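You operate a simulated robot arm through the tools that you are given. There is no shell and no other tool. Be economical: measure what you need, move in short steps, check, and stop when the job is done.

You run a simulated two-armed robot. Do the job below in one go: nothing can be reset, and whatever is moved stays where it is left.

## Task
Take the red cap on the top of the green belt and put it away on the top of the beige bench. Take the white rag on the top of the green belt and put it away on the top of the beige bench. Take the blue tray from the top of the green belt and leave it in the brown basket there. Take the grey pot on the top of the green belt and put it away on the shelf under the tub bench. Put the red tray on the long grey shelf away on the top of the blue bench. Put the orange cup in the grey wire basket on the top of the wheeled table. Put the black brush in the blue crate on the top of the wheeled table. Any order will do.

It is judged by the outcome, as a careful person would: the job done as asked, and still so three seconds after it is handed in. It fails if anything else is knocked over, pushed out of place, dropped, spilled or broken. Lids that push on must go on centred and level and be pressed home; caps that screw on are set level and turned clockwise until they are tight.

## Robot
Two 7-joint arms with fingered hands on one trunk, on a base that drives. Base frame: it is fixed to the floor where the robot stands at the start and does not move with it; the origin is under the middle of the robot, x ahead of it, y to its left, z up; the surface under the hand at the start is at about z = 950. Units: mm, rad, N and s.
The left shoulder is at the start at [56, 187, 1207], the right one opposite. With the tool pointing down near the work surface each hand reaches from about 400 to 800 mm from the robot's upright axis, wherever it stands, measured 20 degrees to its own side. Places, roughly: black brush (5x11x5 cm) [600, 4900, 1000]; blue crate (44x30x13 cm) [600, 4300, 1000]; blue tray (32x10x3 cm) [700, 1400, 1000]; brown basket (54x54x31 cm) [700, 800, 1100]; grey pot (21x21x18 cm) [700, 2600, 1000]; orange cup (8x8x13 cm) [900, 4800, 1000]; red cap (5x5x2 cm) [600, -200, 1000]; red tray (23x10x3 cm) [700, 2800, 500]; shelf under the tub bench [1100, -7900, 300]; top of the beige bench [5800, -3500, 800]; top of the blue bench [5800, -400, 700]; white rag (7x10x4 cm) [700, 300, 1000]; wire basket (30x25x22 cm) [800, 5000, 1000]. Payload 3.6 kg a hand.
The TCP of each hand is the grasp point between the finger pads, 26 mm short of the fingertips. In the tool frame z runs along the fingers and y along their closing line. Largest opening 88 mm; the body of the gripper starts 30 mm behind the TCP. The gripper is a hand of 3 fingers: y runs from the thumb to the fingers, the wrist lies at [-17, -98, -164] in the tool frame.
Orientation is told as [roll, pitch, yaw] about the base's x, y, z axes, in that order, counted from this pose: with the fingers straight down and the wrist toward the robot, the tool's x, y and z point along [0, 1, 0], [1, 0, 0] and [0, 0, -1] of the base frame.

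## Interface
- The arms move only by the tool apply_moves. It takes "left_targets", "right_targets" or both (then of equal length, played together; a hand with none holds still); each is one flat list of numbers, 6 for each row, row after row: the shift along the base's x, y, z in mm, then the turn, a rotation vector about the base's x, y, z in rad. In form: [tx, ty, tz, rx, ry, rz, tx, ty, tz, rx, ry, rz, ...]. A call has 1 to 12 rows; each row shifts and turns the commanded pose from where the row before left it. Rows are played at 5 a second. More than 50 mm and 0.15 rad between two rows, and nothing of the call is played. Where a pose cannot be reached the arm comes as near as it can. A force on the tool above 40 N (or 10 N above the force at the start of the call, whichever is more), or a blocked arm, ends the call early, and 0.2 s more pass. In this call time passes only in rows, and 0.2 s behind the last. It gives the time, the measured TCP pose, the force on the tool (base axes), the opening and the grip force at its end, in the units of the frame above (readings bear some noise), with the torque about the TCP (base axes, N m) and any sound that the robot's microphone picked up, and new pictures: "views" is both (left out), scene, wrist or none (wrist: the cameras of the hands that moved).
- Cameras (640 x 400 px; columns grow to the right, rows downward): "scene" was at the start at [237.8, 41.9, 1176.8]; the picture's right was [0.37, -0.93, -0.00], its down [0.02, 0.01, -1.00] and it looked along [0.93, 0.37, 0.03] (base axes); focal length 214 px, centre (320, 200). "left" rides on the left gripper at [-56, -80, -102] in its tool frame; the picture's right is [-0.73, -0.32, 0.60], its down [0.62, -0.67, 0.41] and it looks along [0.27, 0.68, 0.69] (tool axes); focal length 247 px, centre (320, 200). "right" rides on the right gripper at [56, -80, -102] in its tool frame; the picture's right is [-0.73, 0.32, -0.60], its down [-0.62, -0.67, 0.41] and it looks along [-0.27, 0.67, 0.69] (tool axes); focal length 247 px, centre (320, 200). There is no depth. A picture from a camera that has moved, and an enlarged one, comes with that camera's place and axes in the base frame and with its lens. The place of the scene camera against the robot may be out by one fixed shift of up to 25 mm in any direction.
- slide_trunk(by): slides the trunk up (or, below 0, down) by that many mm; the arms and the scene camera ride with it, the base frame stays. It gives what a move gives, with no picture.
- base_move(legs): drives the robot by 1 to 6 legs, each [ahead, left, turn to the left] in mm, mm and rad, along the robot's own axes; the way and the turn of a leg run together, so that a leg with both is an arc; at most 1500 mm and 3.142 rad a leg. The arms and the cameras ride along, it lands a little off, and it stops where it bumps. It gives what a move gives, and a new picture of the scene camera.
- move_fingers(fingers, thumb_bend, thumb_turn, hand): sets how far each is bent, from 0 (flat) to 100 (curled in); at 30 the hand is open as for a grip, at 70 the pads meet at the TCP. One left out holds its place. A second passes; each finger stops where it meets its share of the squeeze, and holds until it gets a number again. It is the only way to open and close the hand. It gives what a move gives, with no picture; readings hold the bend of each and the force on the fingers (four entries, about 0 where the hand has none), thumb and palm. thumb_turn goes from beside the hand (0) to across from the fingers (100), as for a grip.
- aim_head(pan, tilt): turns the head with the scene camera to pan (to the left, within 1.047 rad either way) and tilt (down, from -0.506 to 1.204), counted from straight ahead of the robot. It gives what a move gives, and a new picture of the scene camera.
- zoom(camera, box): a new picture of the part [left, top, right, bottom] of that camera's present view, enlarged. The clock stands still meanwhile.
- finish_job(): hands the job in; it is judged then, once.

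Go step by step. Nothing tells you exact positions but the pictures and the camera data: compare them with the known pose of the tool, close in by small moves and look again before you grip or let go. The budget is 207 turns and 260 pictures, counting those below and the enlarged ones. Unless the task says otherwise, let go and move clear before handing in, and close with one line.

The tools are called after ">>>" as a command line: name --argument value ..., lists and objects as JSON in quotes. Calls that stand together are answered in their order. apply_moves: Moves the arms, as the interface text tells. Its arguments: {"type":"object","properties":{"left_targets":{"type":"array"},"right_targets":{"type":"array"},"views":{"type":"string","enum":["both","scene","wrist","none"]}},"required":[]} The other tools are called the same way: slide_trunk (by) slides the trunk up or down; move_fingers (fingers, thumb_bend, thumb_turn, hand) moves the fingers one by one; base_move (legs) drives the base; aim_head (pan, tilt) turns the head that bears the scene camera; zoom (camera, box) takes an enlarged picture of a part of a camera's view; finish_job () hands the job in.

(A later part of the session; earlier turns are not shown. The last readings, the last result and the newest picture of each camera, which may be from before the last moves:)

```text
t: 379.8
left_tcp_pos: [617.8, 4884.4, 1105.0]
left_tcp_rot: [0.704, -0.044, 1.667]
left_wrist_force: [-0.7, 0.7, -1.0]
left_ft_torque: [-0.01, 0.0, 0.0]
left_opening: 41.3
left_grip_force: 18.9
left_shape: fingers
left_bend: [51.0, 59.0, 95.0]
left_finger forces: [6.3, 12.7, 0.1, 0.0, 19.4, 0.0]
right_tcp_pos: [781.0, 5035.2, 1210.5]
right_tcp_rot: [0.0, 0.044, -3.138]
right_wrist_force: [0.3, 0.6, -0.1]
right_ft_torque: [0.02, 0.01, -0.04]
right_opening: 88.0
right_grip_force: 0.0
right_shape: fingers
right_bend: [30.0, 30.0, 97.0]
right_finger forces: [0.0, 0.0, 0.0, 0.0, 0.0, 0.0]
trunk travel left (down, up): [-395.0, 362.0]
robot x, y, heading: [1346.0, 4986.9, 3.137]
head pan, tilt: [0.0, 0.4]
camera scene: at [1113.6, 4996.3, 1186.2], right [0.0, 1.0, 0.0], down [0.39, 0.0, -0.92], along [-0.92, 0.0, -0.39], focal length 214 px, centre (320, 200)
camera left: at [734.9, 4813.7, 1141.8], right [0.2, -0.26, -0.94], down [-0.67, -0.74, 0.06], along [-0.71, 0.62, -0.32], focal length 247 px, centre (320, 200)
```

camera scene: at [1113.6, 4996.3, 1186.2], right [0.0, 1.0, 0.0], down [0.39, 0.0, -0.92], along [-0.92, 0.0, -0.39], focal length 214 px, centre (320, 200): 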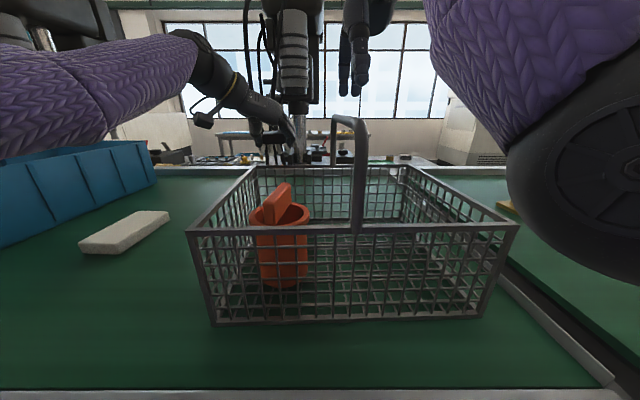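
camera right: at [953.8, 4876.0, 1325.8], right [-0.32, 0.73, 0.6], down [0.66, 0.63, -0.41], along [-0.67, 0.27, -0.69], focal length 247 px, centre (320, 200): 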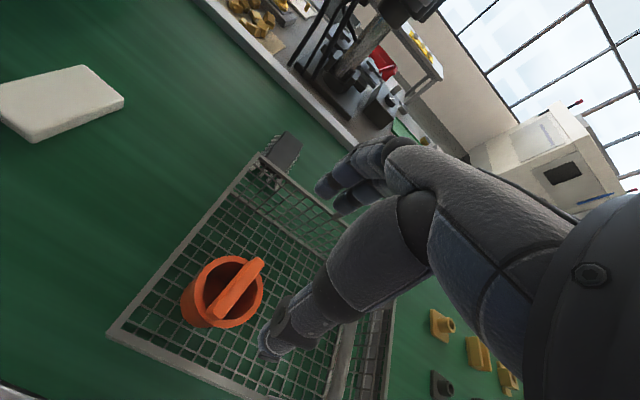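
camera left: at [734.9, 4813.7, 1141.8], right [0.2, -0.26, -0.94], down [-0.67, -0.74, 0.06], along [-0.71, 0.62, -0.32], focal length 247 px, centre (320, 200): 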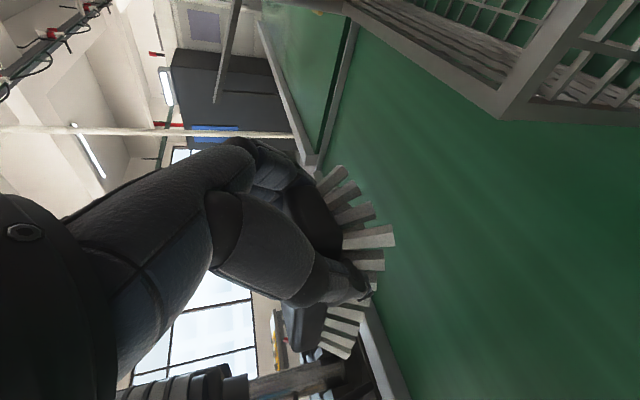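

The brush is held. Raising the trunk, backing off a bit, and strafing to the blue crate.

>>> slide_trunk --by 120

>>> base_move --legs '[[-90, 0, 0], [0, 585, 0]]'

>>> zoom --camera "left" --box '[0, 0, 640, 400]'

```text
t: 381.3
left_tcp_pos: [616.7, 4884.5, 1226.5]
left_tcp_rot: [0.703, -0.044, 1.666]
left_wrist_force: [-0.8, -0.2, 0.3]
left_ft_torque: [-0.04, -0.02, 0.02]
left_opening: 41.2
left_grip_force: 19.4
left_shape: fingers
left_bend: [51.0, 59.0, 95.0]
left_finger forces: [6.3, 12.6, 0.0, 0.0, 19.2, 0.1]
right_tcp_pos: [779.7, 5035.2, 1329.4]
right_tcp_rot: [0.001, 0.045, -3.138]
right_wrist_force: [0.1, 0.6, -0.8]
right_ft_torque: [0.01, 0.03, -0.02]
right_opening: 88.1
right_grip_force: 0.0
right_shape: fingers
right_bend: [30.0, 30.0, 97.0]
right_finger forces: [0.0, 0.1, 0.1, 0.0, 0.1, 0.0]
trunk travel left (down, up): [-515.0, 242.0]
robot x, y, heading: [1347.6, 4986.7, 3.138]
head pan, tilt: [0.0, 0.4]
```

```text
t: 385.4
left_tcp_pos: [705.2, 4294.5, 1225.6]
left_tcp_rot: [0.702, -0.044, 1.665]
left_wrist_force: [-0.7, 1.4, -1.4]
left_ft_torque: [-0.01, -0.05, 0.04]
left_opening: 41.3
left_grip_force: 19.0
left_shape: fingers
left_bend: [51.0, 59.0, 95.0]
left_finger forces: [6.2, 12.7, 0.1, 0.0, 19.3, 0.1]
right_tcp_pos: [868.3, 4446.2, 1329.9]
right_tcp_rot: [-0.001, 0.046, 3.14]
right_wrist_force: [0.1, 0.0, -0.5]
right_ft_torque: [0.0, 0.0, -0.04]
right_opening: 88.3
right_grip_force: 0.0
right_shape: fingers
right_bend: [30.0, 30.0, 97.0]
right_finger forces: [0.1, 0.0, 0.0, 0.0, 0.1, 0.1]
trunk travel left (down, up): [-515.0, 242.0]
robot x, y, heading: [1430.8, 4395.8, 3.134]
head pan, tilt: [0.0, 0.4]
camera scene: at [1210.5, 4405.5, 1311.8], right [0.01, 1.0, 0.0], down [0.39, 0.0, -0.92], along [-0.92, 0.01, -0.39], focal length 214 px, centre (320, 200)
```

scene: 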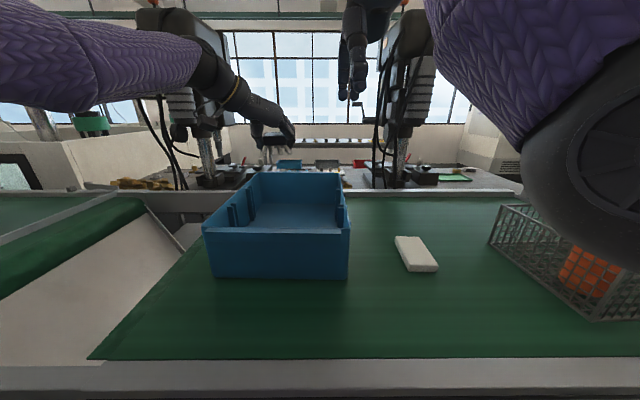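

```text
1.00 times, centred on (320, 200) of left (not enlarged: the box is as wide or as high as the picture)
camera zoom: at [820.6, 4224.2, 1262.4], right [0.2, -0.26, -0.95], down [-0.68, -0.73, 0.06], along [-0.71, 0.63, -0.32], focal length 247 px, centre (320, 200)
```

zoom: 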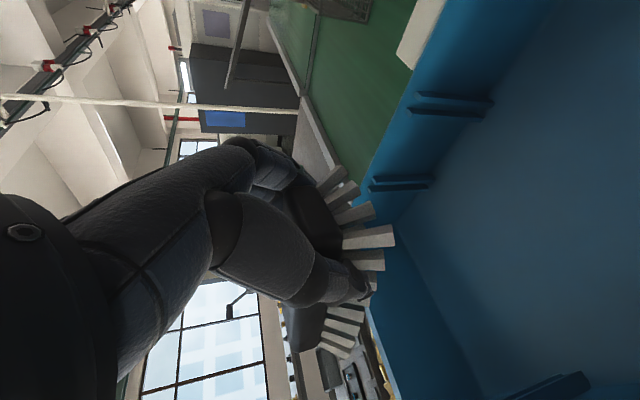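

The crate is empty; it spans roughly x 430–870, y 4190–4460. Moving ahead so the brush is over its middle, then lowering.

>>> base_move --legs '[[75, 0, 0]]'

>>> apply_moves --left_targets '[0, 5, -30, 0, 0, 0, 0, 5, -30, 0, 0, 0, 0, 5, -30, 0, 0, 0, 0, 0, -30, 0, 0, 0, 0, 0, -30, 0, 0, 0]' --views "both"

```text
t: 386.5
left_tcp_pos: [685.8, 4295.6, 1226.9]
left_tcp_rot: [0.704, -0.043, 1.665]
left_wrist_force: [-0.4, 0.7, -0.8]
left_ft_torque: [0.01, -0.01, 0.03]
left_opening: 41.0
left_grip_force: 19.6
left_shape: fingers
left_bend: [51.0, 59.0, 95.0]
left_finger forces: [6.4, 12.5, 0.0, 0.0, 19.4, 0.0]
right_tcp_pos: [850.2, 4446.4, 1332.1]
right_tcp_rot: [0.002, 0.043, -3.139]
right_wrist_force: [0.0, -0.2, -0.4]
right_ft_torque: [0.01, 0.04, 0.04]
right_opening: 88.3
right_grip_force: 0.0
right_shape: fingers
right_bend: [30.0, 30.0, 97.0]
right_finger forces: [0.0, 0.0, 0.1, 0.0, 0.0, 0.0]
trunk travel left (down, up): [-515.0, 242.0]
robot x, y, heading: [1409.4, 4398.1, 3.134]
head pan, tilt: [0.0, 0.4]
stopped in leg 1: the robot was blocked; the commanded pose is now the measured one
camera scene: at [1191.5, 4406.7, 1312.6], right [0.01, 1.0, 0.0], down [0.39, 0.0, -0.92], along [-0.92, 0.0, -0.39], focal length 214 px, centre (320, 200)
```

scene: 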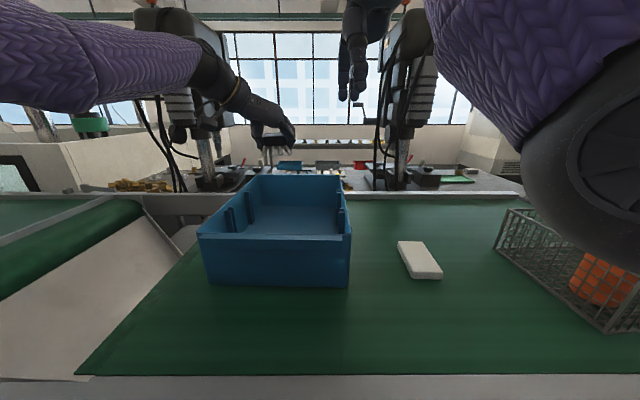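

```text
t: 387.7
left_tcp_pos: [708.7, 4319.5, 1076.1]
left_tcp_rot: [0.703, -0.044, 1.664]
left_wrist_force: [0.0, 0.0, 0.1]
left_ft_torque: [0.01, -0.04, 0.0]
left_opening: 41.3
left_grip_force: 19.0
left_shape: fingers
left_bend: [51.0, 59.0, 95.0]
left_finger forces: [6.3, 12.4, 0.0, 0.1, 19.2, 0.1]
left hand out of reach, approached as far as the arm can: row 2, 3, 4, 5
right_tcp_pos: [845.2, 4446.6, 1329.9]
right_tcp_rot: [0.001, 0.045, -3.141]
right_wrist_force: [-0.9, -0.2, 0.0]
right_ft_torque: [0.0, -0.02, -0.02]
right_opening: 88.1
right_grip_force: 0.1
right_shape: fingers
right_bend: [30.0, 30.0, 97.0]
right_finger forces: [0.1, 0.1, 0.0, 0.0, 0.1, 0.1]
trunk travel left (down, up): [-515.0, 242.0]
robot x, y, heading: [1412.2, 4395.7, 3.138]
head pan, tilt: [0.0, 0.4]
camera scene: at [1187.6, 4406.6, 1311.8], right [0.01, 1.0, 0.0], down [0.39, 0.0, -0.92], along [-0.92, 0.0, -0.39], focal length 214 px, centre (320, 200)
camera left: at [824.5, 4248.8, 1111.7], right [0.2, -0.26, -0.94], down [-0.68, -0.73, 0.06], along [-0.71, 0.63, -0.32], focal length 247 px, centre (320, 200)
```

scene: 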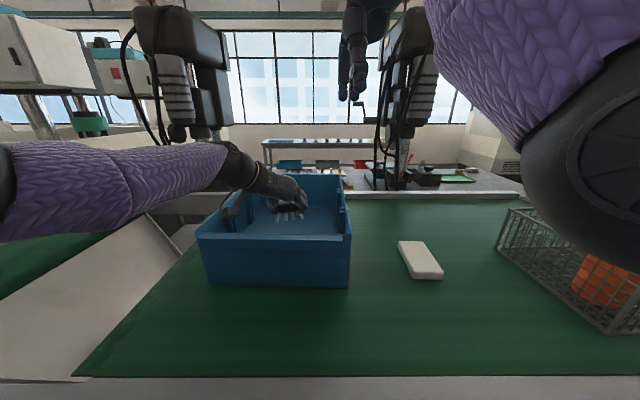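
left: 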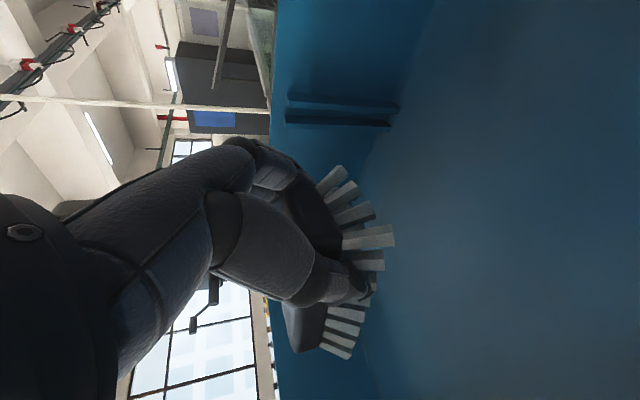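

The brush is down inside the crate. Lowering a bit more with the trunk, then releasing.

>>> slide_trunk --by -55

>>> zoom --camera "scene" --box '[80, 120, 400, 320]'

```text
t: 388.4
left_tcp_pos: [703.2, 4320.1, 1046.5]
left_tcp_rot: [0.72, -0.052, 1.665]
left_wrist_force: [0.6, -0.5, 1.1]
left_ft_torque: [0.0, -0.12, -0.03]
left_opening: 40.9
left_grip_force: 18.6
left_shape: fingers
left_bend: [51.0, 59.0, 95.0]
left_finger forces: [6.6, 12.1, 0.0, 0.0, 19.1, 0.0]
right_tcp_pos: [844.8, 4446.8, 1286.0]
right_tcp_rot: [0.002, 0.05, -3.14]
right_wrist_force: [0.3, 0.5, -0.1]
right_ft_torque: [-0.01, -0.03, 0.0]
right_opening: 88.2
right_grip_force: 0.1
right_shape: fingers
right_bend: [30.0, 30.0, 97.0]
right_finger forces: [0.0, 0.0, 0.0, 0.0, 0.1, 0.1]
trunk travel left (down, up): [-475.0, 282.0]
robot x, y, heading: [1412.2, 4394.9, 3.137]
head pan, tilt: [0.0, 0.4]
stopped: the force on the tool passed its limit at 52 N (the readings are from after the stop); the commanded pose is now the measured one
```

```text
2.00 times, centred on (240, 220) of scene
camera zoom: at [1185.4, 4406.8, 1269.5], right [0.01, 1.0, 0.0], down [0.39, 0.0, -0.92], along [-0.92, 0.0, -0.39], focal length 429 px, centre (480, 160)
```

zoom: 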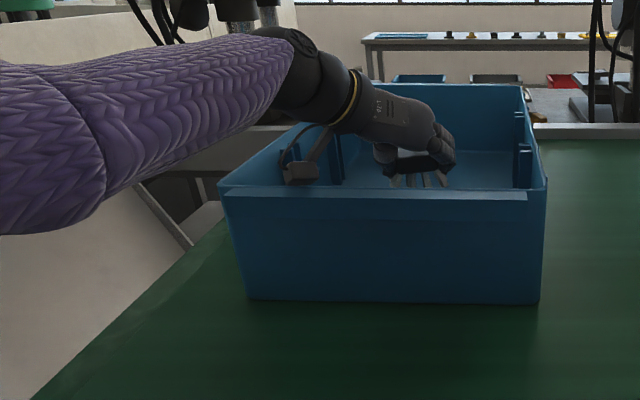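

Something on the wrist met the crate's edge and the guard stopped it. I'll lift slightly, turn the hand a little so the wrist camera moves inward, and go down again.

>>> apply_moves --left_targets '[0, 0, 25, 0, 0, 0, 0, 15, 10, 0, 0, -0.1, -5, 15, 0, 0, 0, -0.1, -5, 15, 0, 0, 0, -0.1, 0, 0, -25, 0, 0, 0, 0, 0, -15, 0, 0, 0]' --views "both"

```text
t: 389.8
left_tcp_pos: [732.7, 4374.6, 1047.2]
left_tcp_rot: [0.731, -0.047, 1.365]
left_wrist_force: [-7.5, -2.9, 19.3]
left_ft_torque: [-2.25, -2.32, -1.24]
left_opening: 41.4
left_grip_force: 18.6
left_shape: fingers
left_bend: [51.0, 59.0, 95.0]
left_finger forces: [6.5, 12.1, 0.1, 0.0, 19.1, 0.1]
left hand out of reach, approached as far as the arm can: row 3, 4, 5, 6
right_tcp_pos: [845.6, 4446.6, 1290.0]
right_tcp_rot: [0.0, 0.048, -3.142]
right_wrist_force: [0.3, -0.5, 0.3]
right_ft_torque: [-0.01, -0.02, -0.03]
right_opening: 87.9
right_grip_force: 0.1
right_shape: fingers
right_bend: [30.0, 30.0, 97.0]
right_finger forces: [0.1, 0.0, 0.1, 0.0, 0.0, 0.0]
trunk travel left (down, up): [-475.0, 282.0]
robot x, y, heading: [1410.5, 4397.3, 3.138]
head pan, tilt: [0.0, 0.4]
camera scene: at [1185.9, 4406.5, 1270.5], right [0.01, 1.0, 0.0], down [0.39, 0.0, -0.92], along [-0.92, 0.0, -0.39], focal length 214 px, centre (320, 200)
camera left: at [825.0, 4272.5, 1080.9], right [0.09, -0.3, -0.95], down [-0.86, -0.5, 0.08], along [-0.5, 0.81, -0.3], focal length 247 px, centre (320, 200)
```

scene: 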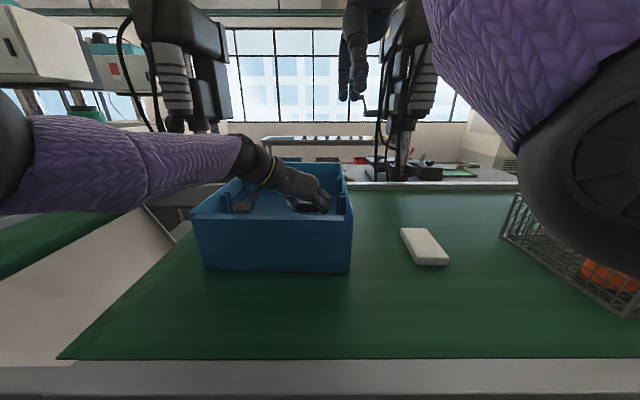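
left: 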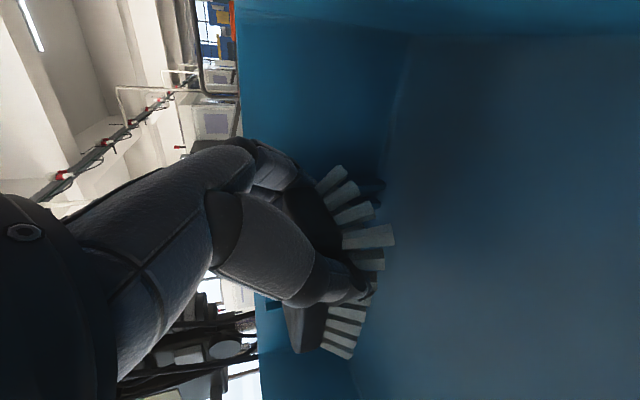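

It won't go lower without pressing on the crate. I'll ease up and release here; the bristles take the short drop inside the crate.

>>> apply_moves --left_targets '[0, -15, 10, 0, 0, 0]' --views "none"

>>> move_fingers --hand "left" --fingers 34 --thumb_bend 40

>>> apply_moves --left_targets '[0, 0, 30, 0, 0, 0, 0, 0, 40, 0, 0, 0, 0, 0, 40, 0, 0, 0, 0, 0, 40, 0, 0, 0]' --views "both"

```text
t: 390.2
left_tcp_pos: [738.1, 4357.9, 1049.2]
left_tcp_rot: [0.712, -0.052, 1.366]
left_wrist_force: [0.1, 0.0, -1.5]
left_ft_torque: [0.05, -0.05, -0.03]
left_opening: 41.2
left_grip_force: 19.1
left_shape: fingers
left_bend: [51.0, 59.0, 95.0]
left_finger forces: [6.5, 12.0, 0.0, 0.0, 19.1, 0.0]
right_tcp_pos: [844.8, 4445.7, 1287.1]
right_tcp_rot: [0.001, 0.05, -3.142]
right_wrist_force: [-0.5, 0.5, 0.5]
right_ft_torque: [0.02, 0.0, 0.02]
right_opening: 88.3
right_grip_force: 0.1
right_shape: fingers
right_bend: [30.0, 30.0, 97.0]
right_finger forces: [0.1, 0.1, 0.0, 0.1, 0.1, 0.0]
trunk travel left (down, up): [-475.0, 282.0]
robot x, y, heading: [1412.1, 4395.2, 3.132]
head pan, tilt: [0.0, 0.4]
```

```text
t: 391.2
left_tcp_pos: [736.8, 4359.5, 1051.9]
left_tcp_rot: [0.719, -0.05, 1.365]
left_wrist_force: [0.3, -0.3, 0.0]
left_ft_torque: [-0.01, 0.03, -0.02]
left_opening: 73.1
left_grip_force: 0.0
left_shape: fingers
left_bend: [34.0, 40.0, 97.0]
left_finger forces: [0.2, 0.1, 0.0, 0.1, 0.1, 0.0]
right_tcp_pos: [844.7, 4446.5, 1288.7]
right_tcp_rot: [-0.001, 0.049, -3.142]
right_wrist_force: [0.3, -0.6, 0.4]
right_ft_torque: [-0.01, -0.02, 0.0]
right_opening: 88.2
right_grip_force: 0.1
right_shape: fingers
right_bend: [30.0, 30.0, 97.0]
right_finger forces: [0.0, 0.1, 0.1, 0.0, 0.1, 0.0]
trunk travel left (down, up): [-475.0, 282.0]
robot x, y, heading: [1409.9, 4395.2, 3.137]
head pan, tilt: [0.0, 0.4]
```

```text
t: 392.2
left_tcp_pos: [738.8, 4361.0, 1201.5]
left_tcp_rot: [0.719, -0.049, 1.364]
left_wrist_force: [0.5, -0.2, 1.2]
left_ft_torque: [0.0, 0.0, 0.0]
left_opening: 73.0
left_grip_force: 0.1
left_shape: fingers
left_bend: [34.0, 40.0, 97.0]
left_finger forces: [0.0, 0.0, 0.0, 0.0, 0.0, 0.0]
right_tcp_pos: [844.9, 4447.5, 1288.3]
right_tcp_rot: [0.001, 0.048, -3.141]
right_wrist_force: [-0.5, 0.0, -0.6]
right_ft_torque: [0.0, -0.01, 0.01]
right_opening: 88.3
right_grip_force: 0.1
right_shape: fingers
right_bend: [30.0, 30.0, 97.0]
right_finger forces: [0.0, 0.0, 0.0, 0.0, 0.0, 0.1]
trunk travel left (down, up): [-475.0, 282.0]
robot x, y, heading: [1410.0, 4394.8, 3.139]
head pan, tilt: [0.0, 0.4]
camera scene: at [1185.8, 4406.7, 1270.2], right [0.01, 1.0, 0.0], down [0.39, 0.0, -0.92], along [-0.92, 0.0, -0.39], focal length 214 px, centre (320, 200)
camera left: at [828.4, 4258.7, 1236.5], right [0.1, -0.3, -0.95], down [-0.86, -0.5, 0.07], along [-0.5, 0.81, -0.31], focal length 247 px, centre (320, 200)
```

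scene: 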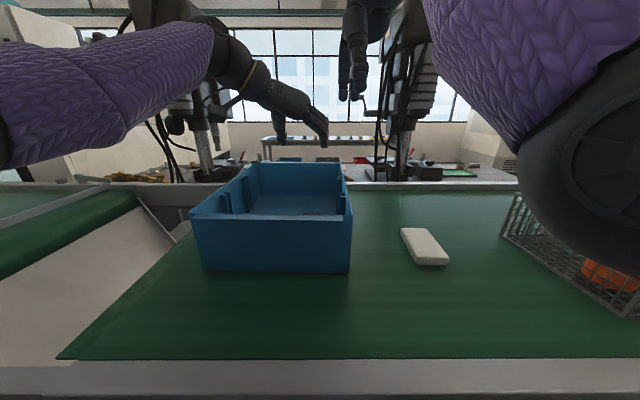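
left: 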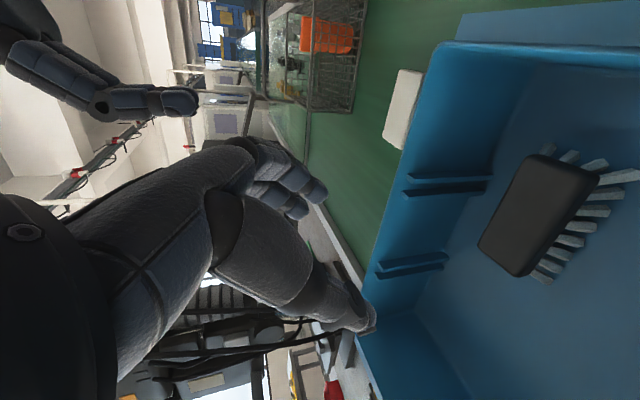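

The brush sits upright in the crate. Now backing off, turning the left hand back to neutral, and driving down to the pot and red tray (y≈2700).

>>> base_move --legs '[[-350, 0, 0]]'

>>> apply_moves --left_targets '[20, 0, 0, 0, -0.14, 0, 20, 0, 0, 0, -0.14, 0, 20, 0, 0, 0, -0.14, 0, 20, 0, 0, 0, -0.14, 0, 20, 0, 0, 0, -0.14, 0, 0, 0, 0, 0, 0, 0.145, 0, 0, 0, 0, 0, 0.145, 0, 0, 0, 0, 0, 0.145, 0, 0, 0, 0, 0, 0.145, 0, 0, 0, 0, 0, 0.145, 0, 0, 0, 0, 0, 0.145, 0, 0, 0, 0, 0, 0.145]' --views "none"

>>> apply_moves --left_targets '[0, 0, 0, 0, 0, 0.145, 0, 0, 0, 0, 0, 0.145, 0, 0, 0, 0, 0, 0.145, 0, 0, 0, 0, 0, 0.145, 0, 0, 0, 0, 0, 0.145, 0, 0, 0, 0, 0, 0.03]' --views "none"

>>> base_move --legs '[[0, 1450, 0], [0, 250, 0]]'

>>> aim_head --pan 0.0 --tilt 0.5

```text
t: 394.4
left_tcp_pos: [1088.8, 4358.9, 1202.1]
left_tcp_rot: [0.72, -0.048, 1.363]
left_wrist_force: [1.1, 1.2, -0.1]
left_ft_torque: [0.01, -0.01, -0.01]
left_opening: 72.7
left_grip_force: 0.0
left_shape: fingers
left_bend: [34.0, 40.0, 97.0]
left_finger forces: [0.0, 0.1, 0.1, 0.1, 0.0, 0.1]
right_tcp_pos: [1197.3, 4443.4, 1288.1]
right_tcp_rot: [0.0, 0.049, -3.14]
right_wrist_force: [0.4, -0.2, -0.3]
right_ft_torque: [0.0, -0.03, -0.01]
right_opening: 88.1
right_grip_force: 0.0
right_shape: fingers
right_bend: [30.0, 30.0, 97.0]
right_finger forces: [0.1, 0.1, 0.0, 0.0, 0.0, 0.0]
trunk travel left (down, up): [-475.0, 282.0]
robot x, y, heading: [1762.4, 4396.0, 3.139]
head pan, tilt: [0.0, 0.4]
camera scene: at [1537.2, 4404.8, 1270.3], right [0.0, 1.0, 0.0], down [0.39, 0.0, -0.92], along [-0.92, 0.0, -0.39], focal length 214 px, centre (320, 200)
```

scene: 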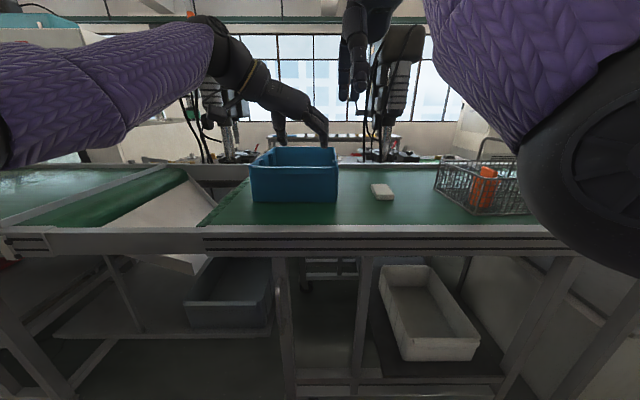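

```text
t: 397.0
left_tcp_pos: [1187.9, 4358.4, 1200.3]
left_tcp_rot: [0.025, -0.17, 2.462]
left_wrist_force: [-0.3, -1.1, -0.4]
left_ft_torque: [0.03, -0.01, 0.04]
left_opening: 72.8
left_grip_force: 0.0
left_shape: fingers
left_bend: [34.0, 40.0, 97.0]
left_finger forces: [0.0, 0.0, 0.0, 0.1, 0.1, 0.1]
right_tcp_pos: [1195.8, 4443.8, 1288.7]
right_tcp_rot: [0.001, 0.051, -3.142]
right_wrist_force: [-0.1, 0.4, -0.4]
right_ft_torque: [0.0, 0.01, 0.0]
right_opening: 88.5
right_grip_force: 0.0
right_shape: fingers
right_bend: [30.0, 30.0, 97.0]
right_finger forces: [0.0, 0.0, 0.1, 0.0, 0.1, 0.1]
trunk travel left (down, up): [-475.0, 282.0]
robot x, y, heading: [1759.7, 4396.7, 3.137]
head pan, tilt: [0.0, 0.4]
```

```text
t: 398.4
left_tcp_pos: [1187.4, 4359.0, 1201.5]
left_tcp_rot: [0.026, -0.171, -3.066]
left_wrist_force: [0.1, 0.0, 1.2]
left_ft_torque: [-0.01, -0.02, 0.01]
left_opening: 72.7
left_grip_force: 0.0
left_shape: fingers
left_bend: [34.0, 40.0, 97.0]
left_finger forces: [0.0, 0.1, 0.0, 0.1, 0.1, 0.0]
right_tcp_pos: [1196.4, 4444.8, 1287.1]
right_tcp_rot: [0.0, 0.05, -3.14]
right_wrist_force: [0.0, 0.0, -0.2]
right_ft_torque: [0.0, 0.0, -0.01]
right_opening: 88.3
right_grip_force: 0.1
right_shape: fingers
right_bend: [30.0, 30.0, 97.0]
right_finger forces: [0.1, 0.0, 0.1, 0.0, 0.0, 0.1]
trunk travel left (down, up): [-475.0, 282.0]
robot x, y, heading: [1762.0, 4394.1, 3.136]
head pan, tilt: [0.0, 0.4]
```

```text
t: 407.0
left_tcp_pos: [1191.2, 2663.6, 1201.9]
left_tcp_rot: [0.025, -0.169, -3.057]
left_wrist_force: [-0.1, 0.1, 0.0]
left_ft_torque: [-0.01, 0.0, -0.01]
left_opening: 73.2
left_grip_force: 0.1
left_shape: fingers
left_bend: [34.0, 40.0, 97.0]
left_finger forces: [0.1, 0.0, 0.1, 0.0, 0.0, 0.0]
right_tcp_pos: [1198.4, 2749.1, 1288.1]
right_tcp_rot: [-0.002, 0.049, -3.13]
right_wrist_force: [-0.6, -0.6, -0.3]
right_ft_torque: [0.03, 0.03, 0.01]
right_opening: 88.3
right_grip_force: 0.1
right_shape: fingers
right_bend: [30.0, 30.0, 97.0]
right_finger forces: [0.0, 0.0, 0.0, 0.1, 0.0, 0.1]
trunk travel left (down, up): [-475.0, 282.0]
robot x, y, heading: [1765.1, 2708.0, -3.135]
head pan, tilt: [0.0, 0.4]
camera scene: at [1539.6, 2712.5, 1270.1], right [-0.01, 1.0, 0.0], down [0.39, 0.0, -0.92], along [-0.92, -0.01, -0.39], focal length 214 px, centre (320, 200)
```

scene: 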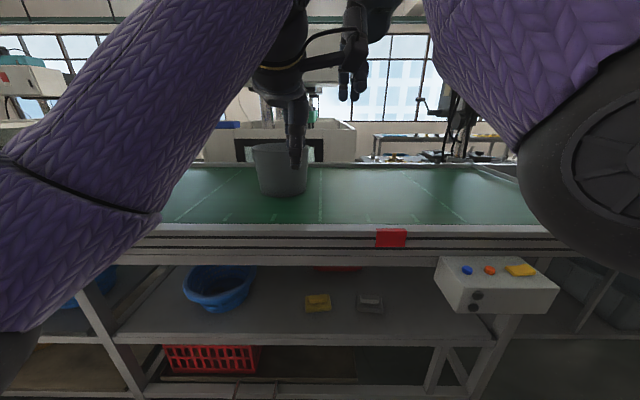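

```text
t: 407.7
left_tcp_pos: [1192.1, 2663.7, 1201.8]
left_tcp_rot: [0.027, -0.169, -3.058]
left_wrist_force: [0.1, -0.8, 0.3]
left_ft_torque: [-0.02, 0.02, 0.02]
left_opening: 72.9
left_grip_force: 0.0
left_shape: fingers
left_bend: [34.0, 40.0, 97.0]
left_finger forces: [0.0, 0.1, 0.0, 0.0, 0.1, 0.0]
right_tcp_pos: [1199.2, 2750.2, 1287.9]
right_tcp_rot: [0.002, 0.048, -3.129]
right_wrist_force: [-0.7, 0.5, 0.1]
right_ft_torque: [0.0, -0.02, -0.01]
right_opening: 88.5
right_grip_force: 0.0
right_shape: fingers
right_bend: [30.0, 30.0, 97.0]
right_finger forces: [0.1, 0.0, 0.0, 0.0, 0.0, 0.0]
trunk travel left (down, up): [-475.0, 282.0]
robot x, y, heading: [1763.4, 2704.7, -3.132]
head pan, tilt: [0.0, 0.499]
camera scene: at [1541.3, 2713.9, 1261.0], right [-0.01, 1.0, 0.0], down [0.48, 0.0, -0.88], along [-0.88, -0.01, -0.48], focal length 214 px, centre (320, 200)
```

scene: 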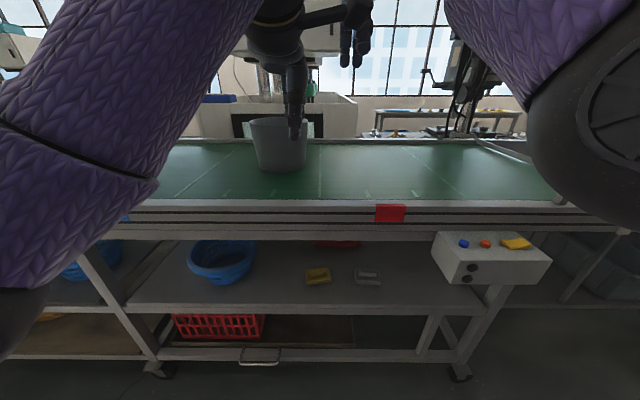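

The red tray seems to be at the back of the shelf under the belt (red glimpse near (340, 243)). I'll lower the trunk to look underneath.

>>> slide_trunk --by -420

>>> aim_head --pan 0.0 --tilt 0.25

```text
refused: -420 is not a number from -400 to 400
```

```text
t: 408.4
left_tcp_pos: [1191.9, 2664.8, 1201.8]
left_tcp_rot: [0.029, -0.167, -3.058]
left_wrist_force: [-0.6, 0.3, 0.1]
left_ft_torque: [0.01, 0.02, 0.0]
left_opening: 72.9
left_grip_force: 0.0
left_shape: fingers
left_bend: [34.0, 40.0, 97.0]
left_finger forces: [0.0, 0.0, 0.0, 0.0, 0.0, 0.0]
right_tcp_pos: [1199.2, 2749.9, 1288.2]
right_tcp_rot: [0.002, 0.047, -3.129]
right_wrist_force: [-0.1, 1.1, 0.4]
right_ft_torque: [-0.01, -0.01, -0.01]
right_opening: 88.4
right_grip_force: 0.0
right_shape: fingers
right_bend: [30.0, 30.0, 97.0]
right_finger forces: [0.1, 0.1, 0.1, 0.0, 0.0, 0.1]
trunk travel left (down, up): [-475.0, 282.0]
robot x, y, heading: [1770.0, 2712.4, -3.135]
head pan, tilt: [0.0, 0.25]
camera scene: at [1538.9, 2713.6, 1284.0], right [-0.01, 1.0, 0.0], down [0.25, 0.0, -0.97], along [-0.97, -0.01, -0.25], focal length 214 px, centre (320, 200)
```

scene: 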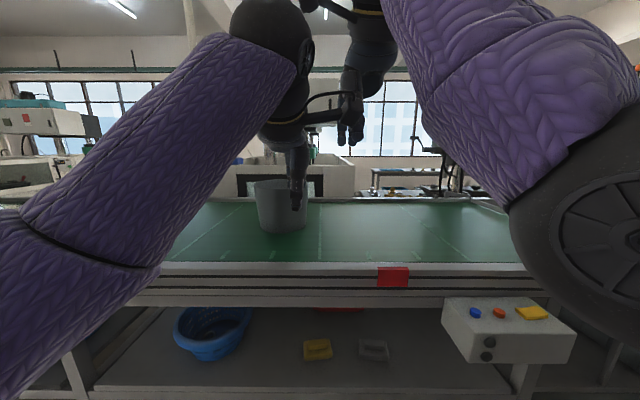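

>>> apply_moves --left_targets '[0, -35, 0, 0, -0.085, 0, 0, -35, 0, 0, -0.085, -0.04, 0, -35, 0, 0, 0, -0.04, 0, -35, 0, 0, 0, 0]' --right_targets '[0, 35, 0, 0, 0, 0, 0, 35, 0, 0, 0, 0, 0, 35, 0, 0, 0, 0, 0, 35, 0, 0, 0, 0]' --views "none"

>>> slide_trunk --by -400

>>> aim_head --pan 0.0 --tilt 0.35

```text
t: 409.4
left_tcp_pos: [1190.1, 2523.8, 1200.2]
left_tcp_rot: [0.037, 0.0, -3.14]
left_wrist_force: [-0.1, -0.5, 0.3]
left_ft_torque: [0.01, 0.0, -0.02]
left_opening: 73.1
left_grip_force: 0.1
left_shape: fingers
left_bend: [34.0, 40.0, 97.0]
left_finger forces: [0.1, 0.1, 0.1, 0.0, 0.0, 0.1]
right_tcp_pos: [1197.3, 2889.3, 1288.4]
right_tcp_rot: [-0.001, 0.05, -3.129]
right_wrist_force: [-0.2, -0.2, -0.7]
right_ft_torque: [0.01, -0.01, 0.04]
right_opening: 88.4
right_grip_force: 0.1
right_shape: fingers
right_bend: [30.0, 30.0, 97.0]
right_finger forces: [0.1, 0.1, 0.0, 0.0, 0.0, 0.1]
trunk travel left (down, up): [-475.0, 282.0]
robot x, y, heading: [1766.3, 2710.0, -3.132]
head pan, tilt: [0.0, 0.25]
```

```text
t: 413.3
left_tcp_pos: [1167.8, 2523.9, 751.0]
left_tcp_rot: [0.04, 0.104, -3.138]
left_wrist_force: [-0.2, 0.8, 1.1]
left_ft_torque: [0.02, -0.02, -0.02]
left_opening: 73.3
left_grip_force: 0.0
left_shape: fingers
left_bend: [34.0, 40.0, 97.0]
left_finger forces: [0.0, 0.1, 0.1, 0.0, 0.1, 0.0]
right_tcp_pos: [1118.9, 2889.3, 715.2]
right_tcp_rot: [0.002, 0.376, -3.126]
right_wrist_force: [0.4, -1.0, -1.1]
right_ft_torque: [-0.04, 0.0, 0.0]
right_opening: 87.9
right_grip_force: 0.0
right_shape: fingers
right_bend: [30.0, 30.0, 97.0]
right_finger forces: [0.0, 0.1, 0.1, 0.0, 0.0, 0.1]
trunk travel left (down, up): [-75.0, 682.0]
robot x, y, heading: [1763.0, 2707.9, -3.13]
head pan, tilt: [0.0, 0.25]
```

```text
t: 413.9
left_tcp_pos: [1168.0, 2523.0, 751.4]
left_tcp_rot: [0.039, 0.104, -3.137]
left_wrist_force: [0.1, 0.2, 0.0]
left_ft_torque: [0.01, -0.02, 0.01]
left_opening: 73.3
left_grip_force: 0.1
left_shape: fingers
left_bend: [34.0, 40.0, 97.0]
left_finger forces: [0.0, 0.0, 0.1, 0.0, 0.0, 0.0]
right_tcp_pos: [1119.4, 2889.2, 715.6]
right_tcp_rot: [0.002, 0.376, -3.126]
right_wrist_force: [-0.5, -0.3, 0.8]
right_ft_torque: [0.0, 0.0, -0.03]
right_opening: 88.3
right_grip_force: 0.0
right_shape: fingers
right_bend: [30.0, 30.0, 97.0]
right_finger forces: [0.0, 0.0, 0.0, 0.1, 0.0, 0.0]
trunk travel left (down, up): [-75.0, 682.0]
robot x, y, heading: [1763.1, 2709.6, -3.135]
head pan, tilt: [0.0, 0.351]
camera scene: at [1474.2, 2713.2, 842.0], right [-0.01, 1.0, 0.0], down [0.34, 0.0, -0.94], along [-0.94, -0.01, -0.34], focal length 214 px, centre (320, 200)
```

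scene: 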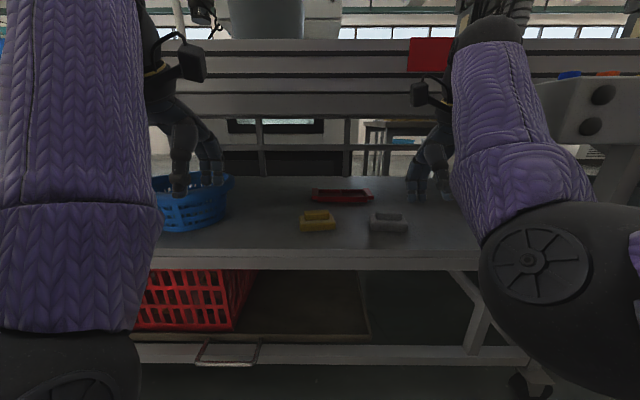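

I can now see the red tray on the shelf at about y≈2797. Zooming in.

>>> zoom --camera "scene" --box '[280, 165, 420, 250]'

```text
4.57 times, centred on (350, 208) of scene
camera zoom: at [1474.2, 2713.2, 842.0], right [-0.01, 1.0, 0.0], down [0.34, 0.0, -0.94], along [-0.94, -0.01, -0.34], focal length 980 px, centre (183, 166)
```

zoom: 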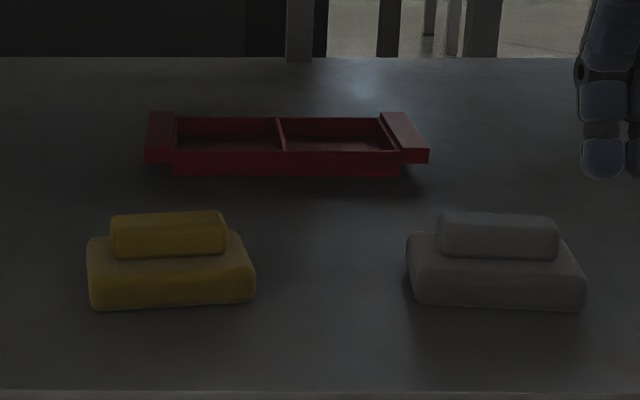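

The red tray has a single central divider, ideal to pinch with the fingers closing along y. First I pull the right hand back and up out of the way, and turn the left hand.

>>> apply_moves --left_targets '[0, 0, 0, 0, 0, -0.143, 0, 0, 0, 0, 0, -0.143, 0, 0, 0, 0, 0, -0.143, 0, 0, 0, 0, 0, -0.143, 0, 0, 0, 0, 0, -0.143, 0, 0, 0, 0, 0, -0.143, 0, 0, 0, 0, 0, -0.143, 0, 0, 0, 0, 0, -0.143, 0, 0, 0, 0, 0, -0.143, 0, 0, 0, 0, 0, -0.143, 0, 0, 0, 0, 0, -0.143]' --right_targets '[35, 0, 0, 0, 0, 0, 35, 0, 0, 0, 0, 0, 35, 0, 0, 0, 0, 0, 35, 0, 0, 0, -0.1, 0, 35, 0, 20, 0, -0.1, 0, 0, 0, 40, 0, -0.1, 0, 0, 0, 40, 0, 0, 0, 0, 0, 40, 0, 0, 0, 0, 0, 40, 0, 0, 0, 0, 0, 40, 0, 0, 0, 0, 0, 40, 0, 0, 0]' --views "scene"

```text
t: 416.4
left_tcp_pos: [1173.0, 2546.0, 680.4]
left_tcp_rot: [0.045, 0.105, 1.57]
left_wrist_force: [0.3, 0.1, 0.1]
left_ft_torque: [-0.04, 0.04, 0.0]
left_opening: 73.1
left_grip_force: 0.1
left_shape: fingers
left_bend: [34.0, 40.0, 97.0]
left_finger forces: [0.0, 0.1, 0.0, 0.0, 0.0, 0.0]
left hand out of reach, approached as far as the arm can: row 1, 2, 3, 4, 5, 6
right_tcp_pos: [1108.5, 2935.6, 737.3]
right_tcp_rot: [0.018, 0.699, -3.118]
right_wrist_force: [0.6, 0.5, 0.1]
right_ft_torque: [0.03, 0.05, 0.03]
right_opening: 88.5
right_grip_force: 0.1
right_shape: fingers
right_bend: [30.0, 30.0, 97.0]
right_finger forces: [0.0, 0.0, 0.0, 0.1, 0.0, 0.0]
right hand out of reach, approached as far as the arm can: row 1, 2, 3, 4, 5, 6, 7, 8, 9, 10, 11
trunk travel left (down, up): [-75.0, 682.0]
robot x, y, heading: [1767.1, 2704.8, -3.135]
head pan, tilt: [0.0, 0.351]
camera scene: at [1481.4, 2713.2, 843.2], right [-0.01, 1.0, 0.0], down [0.34, 0.0, -0.94], along [-0.94, -0.01, -0.34], focal length 214 px, centre (320, 200)
```

scene: 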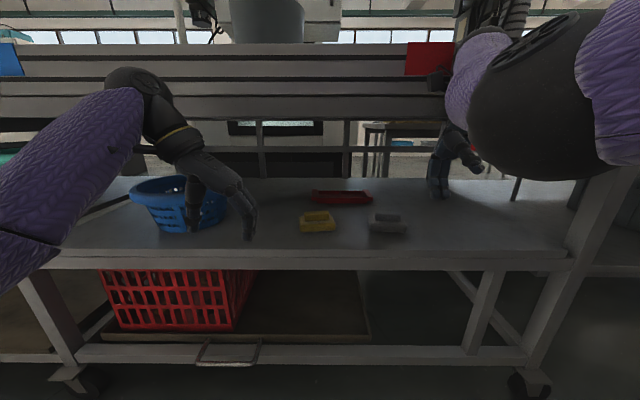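

>>> apply_moves --right_targets '[0, 0, 0, 0, 0.14, 0, 0, 0, 0, 0, 0.14, 0, 0, 0, 0, 0, 0.14, 0, 0, 0, 0, 0, 0.14, 0, 0, 0, 0, 0, 0.14, 0, 30, 0, 0, 0, 0, 0, 30, 0, 0, 0, 0, 0, 30, 0, 0, 0, 0, 0, 30, 0, 0, 0, 0, 0]' --views "scene"

```text
t: 418.4
left_tcp_pos: [1166.8, 2545.3, 677.1]
left_tcp_rot: [0.04, 0.105, 1.573]
left_wrist_force: [0.3, -0.8, -0.8]
left_ft_torque: [-0.01, -0.02, -0.01]
left_opening: 73.5
left_grip_force: 0.2
left_shape: fingers
left_bend: [34.0, 40.0, 97.0]
left_finger forces: [0.0, 0.0, 0.0, 0.0, 0.0, 0.0]
right_tcp_pos: [1217.4, 2941.3, 745.1]
right_tcp_rot: [-0.002, -0.026, -3.13]
right_wrist_force: [0.7, -0.5, -0.3]
right_ft_torque: [0.01, 0.01, -0.02]
right_opening: 88.5
right_grip_force: 0.1
right_shape: fingers
right_bend: [30.0, 30.0, 97.0]
right_finger forces: [0.0, 0.1, 0.1, 0.0, 0.1, 0.0]
trunk travel left (down, up): [-75.0, 682.0]
robot x, y, heading: [1768.6, 2707.7, -3.129]
head pan, tilt: [0.0, 0.351]
camera scene: at [1474.3, 2713.0, 842.0], right [-0.01, 1.0, 0.0], down [0.34, 0.0, -0.94], along [-0.94, -0.01, -0.34], focal length 214 px, centre (320, 200)
```

scene: 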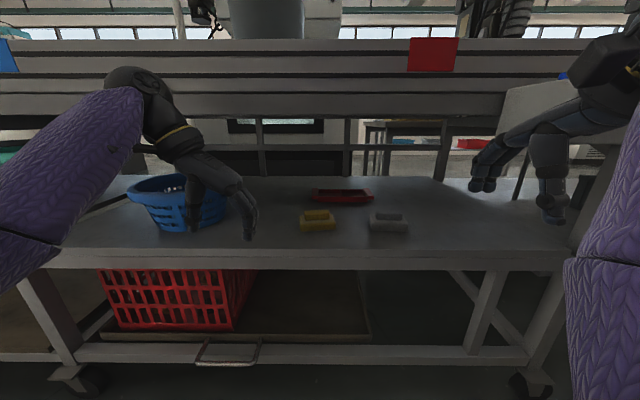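

>>> apply_moves --left_targets '[-25, 30, -5, 0, 0.13, 0, -25, 30, -5, 0, 0.13, 0, -25, 30, -5, 0, 0.13, 0, -25, 30, 0, 0, 0.13, 0, -25, 30, 0, 0, 0.13, 0, -25, 30, 0, 0, 0.13, 0, 0, 20, 0, 0, 0.13, 0]' --right_targets '[30, 0, 0, 0, 0, 0, 30, 0, 0, 0, 0, 0, 30, 0, 0, 0, 0, 0, 30, 0, 0, 0, 0, 0, 30, 0, 0, 0, 0, 0, 0, 0, 0, 0, 0, 0, 0, 0, 0, 0, 0, 0]' --views "both"

```text
t: 419.9
left_tcp_pos: [1016.6, 2745.1, 662.8]
left_tcp_rot: [0.953, 0.061, 1.655]
left_wrist_force: [-1.0, -0.4, -0.1]
left_ft_torque: [0.02, -0.01, -0.02]
left_opening: 73.6
left_grip_force: 0.1
left_shape: fingers
left_bend: [34.0, 40.0, 97.0]
left_finger forces: [0.0, 0.0, 0.0, 0.1, 0.0, 0.0]
right_tcp_pos: [1216.9, 2941.5, 744.2]
right_tcp_rot: [-0.003, -0.023, -3.128]
right_wrist_force: [0.5, 0.2, -0.3]
right_ft_torque: [0.03, -0.02, 0.01]
right_opening: 88.4
right_grip_force: 0.0
right_shape: fingers
right_bend: [30.0, 30.0, 97.0]
right_finger forces: [0.0, 0.1, 0.1, 0.0, 0.0, 0.0]
right hand out of reach, approached as far as the arm can: row 1, 2, 3, 4, 5
trunk travel left (down, up): [-75.0, 682.0]
robot x, y, heading: [1767.0, 2705.7, -3.132]
head pan, tilt: [0.0, 0.351]
camera scene: at [1474.2, 2713.2, 841.9], right [-0.01, 1.0, 0.0], down [0.34, 0.0, -0.94], along [-0.94, -0.01, -0.34], focal length 214 px, centre (320, 200)
camera right: at [1298.2, 2884.3, 845.8], right [-0.31, 0.73, 0.61], down [0.65, 0.63, -0.43], along [-0.69, 0.26, -0.67], focal length 247 px, centre (320, 200)
camera left: at [1138.9, 2676.4, 679.3], right [-0.03, -0.38, -0.92], down [-0.64, -0.7, 0.31], along [-0.77, 0.6, -0.22], focal length 247 px, centre (320, 200)
```

scene: 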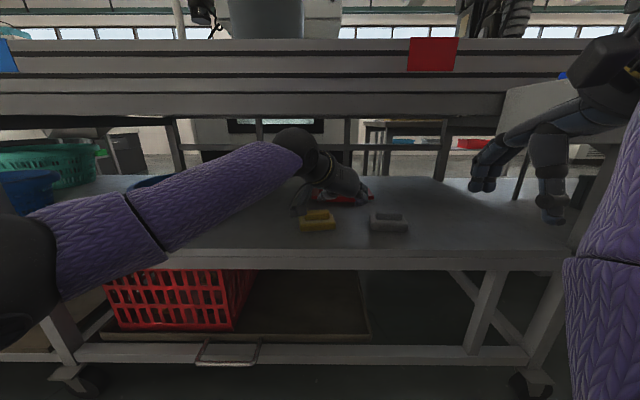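
right: 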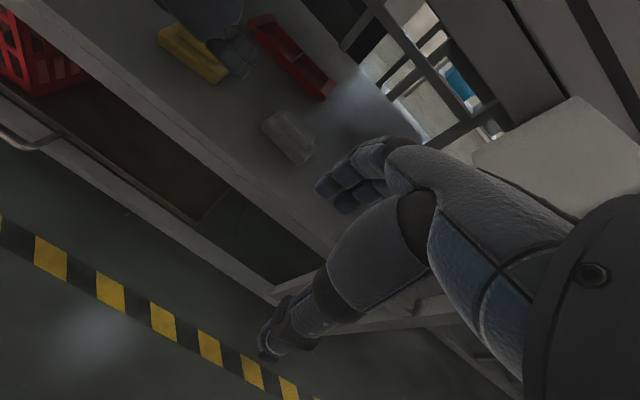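
left: 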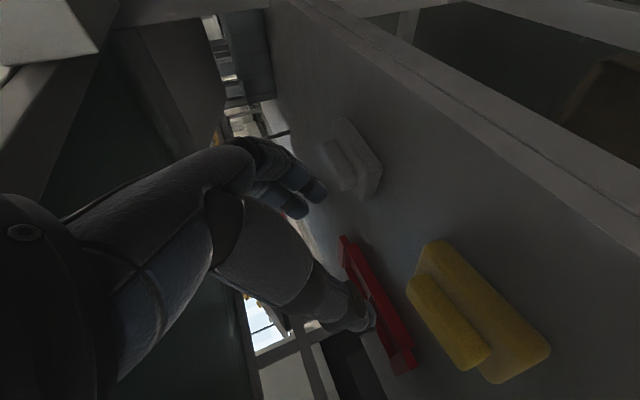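

Triangulating, the tray centre is at (696, 2771), rim z≈565. Before driving in, the right hand must go up above belt level, away from the control box.

>>> apply_moves --right_targets '[15, -30, 0, 0, 0, 0, 15, -30, 0, 0, 0, 0, 15, -30, 0, 0, 0, 0, 0, 0, 40, 0, 0, 0, 0, 0, 40, 0, 0, 0, 0, 0, 40, 0, 0, 0, 0, 0, 40, 0, 0, 0, 0, 0, 40, 0, 0, 0, 0, 0, 40, 0, 0, 0, 0, 0, 40, 0, 0, 0, 0, 0, 40, 0, 0, 0]' --views "scene"

```text
t: 420.9
left_tcp_pos: [1016.6, 2745.1, 662.3]
left_tcp_rot: [0.95, 0.061, 1.656]
left_wrist_force: [0.0, 0.5, -0.4]
left_ft_torque: [0.0, 0.01, -0.06]
left_opening: 73.3
left_grip_force: 0.1
left_shape: fingers
left_bend: [34.0, 40.0, 97.0]
left_finger forces: [0.0, 0.1, 0.0, 0.1, 0.1, 0.0]
right_tcp_pos: [1226.2, 2887.7, 787.0]
right_tcp_rot: [-0.026, -0.162, 3.133]
right_wrist_force: [-1.0, -0.6, -0.2]
right_ft_torque: [0.01, -0.03, -0.01]
right_opening: 88.2
right_grip_force: 0.0
right_shape: fingers
right_bend: [30.0, 30.0, 97.0]
right_finger forces: [0.0, 0.1, 0.0, 0.0, 0.0, 0.0]
right hand out of reach, approached as far as the arm can: row 1, 2, 4
trunk travel left (down, up): [-75.0, 682.0]
robot x, y, heading: [1763.6, 2705.1, -3.134]
head pan, tilt: [0.0, 0.351]
stopped in row 4 (right hand): the arm was blocked; the commanded pose is now the measured one
camera scene: at [1474.1, 2713.3, 841.9], right [-0.01, 1.0, 0.0], down [0.34, 0.0, -0.94], along [-0.94, -0.01, -0.34], focal length 214 px, centre (320, 200)
```

scene: 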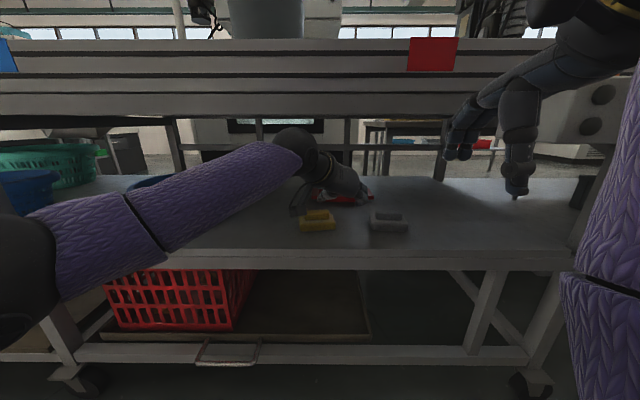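

The right arm is blocked in that fold. I'll swing the right hand out to the robot's right side instead, turning it as it goes.

>>> apply_moves --right_targets '[20, 40, 0, 0, 0, -0.12, 25, 40, 0, 0, 0, -0.12, 30, 38, 0, 0, 0, -0.12, 32, 36, 0, 0, 0, -0.12, 34, 34, 0, 0, 0, -0.12, 34, 34, 0, 0, 0, -0.12, 34, 34, 0, 0, 0, -0.12, 34, 34, 0, 0, 0, -0.12, 34, 30, 0, 0, 0, -0.12, 34, 30, 0, 0, 0, -0.12]' --views "scene"

```text
t: 423.1
left_tcp_pos: [1016.2, 2744.6, 662.9]
left_tcp_rot: [0.95, 0.059, 1.655]
left_wrist_force: [-0.3, 0.6, 0.3]
left_ft_torque: [-0.01, 0.02, -0.01]
left_opening: 73.0
left_grip_force: 0.0
left_shape: fingers
left_bend: [34.0, 40.0, 97.0]
left_finger forces: [0.0, 0.0, 0.0, 0.1, 0.0, 0.0]
right_tcp_pos: [1397.5, 3263.1, 791.9]
right_tcp_rot: [-0.022, -0.157, 1.933]
right_wrist_force: [0.1, 0.1, -0.6]
right_ft_torque: [-0.03, -0.02, -0.02]
right_opening: 88.4
right_grip_force: 0.0
right_shape: fingers
right_bend: [30.0, 30.0, 97.0]
right_finger forces: [0.0, 0.0, 0.0, 0.0, 0.0, 0.1]
right hand out of reach, approached as far as the arm can: row 1, 2, 3, 4, 5, 6, 7, 8
trunk travel left (down, up): [-75.0, 682.0]
robot x, y, heading: [1765.4, 2708.8, -3.138]
head pan, tilt: [0.0, 0.351]
camera scene: at [1474.2, 2713.1, 842.0], right [-0.01, 1.0, 0.0], down [0.34, 0.0, -0.94], along [-0.94, -0.01, -0.34], focal length 214 px, centre (320, 200)
```

scene: 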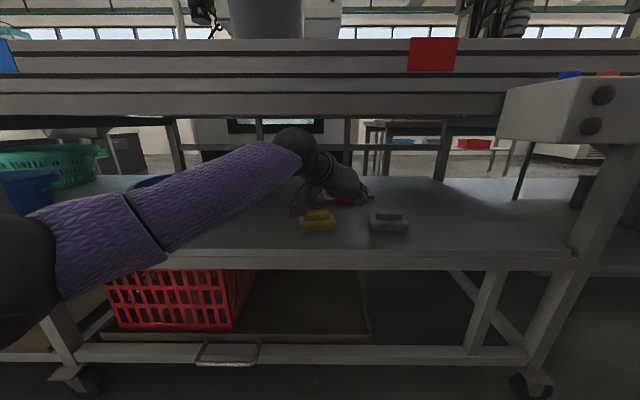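

>>> apply_moves --right_targets '[38, 10, 0, 0, 0, -0.1, 38, 8, 0, 0, 0, -0.1, 38, 5, 0, 0, 0, -0.1, 38, 0, 0, 0, 0, -0.06, 38, 0, 0, 0, 0, 0]' --views "none"

>>> move_fingers --hand "left" --fingers 50 --thumb_bend 50

```text
t: 424.3
left_tcp_pos: [1017.1, 2744.9, 662.6]
left_tcp_rot: [0.951, 0.06, 1.654]
left_wrist_force: [-0.4, 0.1, -0.4]
left_ft_torque: [-0.01, 0.02, 0.01]
left_opening: 73.1
left_grip_force: 0.1
left_shape: fingers
left_bend: [34.0, 40.0, 97.0]
left_finger forces: [0.0, 0.0, 0.1, 0.0, 0.0, 0.1]
right_tcp_pos: [1570.1, 3323.7, 793.2]
right_tcp_rot: [-0.022, -0.157, 1.576]
right_wrist_force: [0.0, 0.8, -0.3]
right_ft_torque: [-0.04, -0.01, 0.01]
right_opening: 88.1
right_grip_force: 0.0
right_shape: fingers
right_bend: [30.0, 30.0, 97.0]
right_finger forces: [0.0, 0.0, 0.0, 0.0, 0.0, 0.1]
right hand out of reach, approached as far as the arm can: row 1, 2, 3, 4, 5
trunk travel left (down, up): [-75.0, 682.0]
robot x, y, heading: [1765.2, 2707.6, -3.132]
head pan, tilt: [0.0, 0.351]
```

```text
t: 425.3
left_tcp_pos: [1016.5, 2745.1, 663.3]
left_tcp_rot: [0.952, 0.062, 1.655]
left_wrist_force: [0.0, -1.6, -0.2]
left_ft_torque: [-0.06, 0.04, 0.04]
left_opening: 45.6
left_grip_force: 0.0
left_shape: fingers
left_bend: [50.0, 50.0, 97.0]
left_finger forces: [0.0, 0.1, 0.1, 0.0, 0.1, 0.0]
right_tcp_pos: [1567.4, 3323.7, 793.3]
right_tcp_rot: [-0.019, -0.159, 1.573]
right_wrist_force: [0.4, -0.2, -0.1]
right_ft_torque: [-0.02, -0.04, 0.0]
right_opening: 88.2
right_grip_force: 0.1
right_shape: fingers
right_bend: [30.0, 30.0, 97.0]
right_finger forces: [0.0, 0.0, 0.0, 0.0, 0.0, 0.0]
trunk travel left (down, up): [-75.0, 682.0]
robot x, y, heading: [1763.2, 2709.9, -3.132]
head pan, tilt: [0.0, 0.351]
```

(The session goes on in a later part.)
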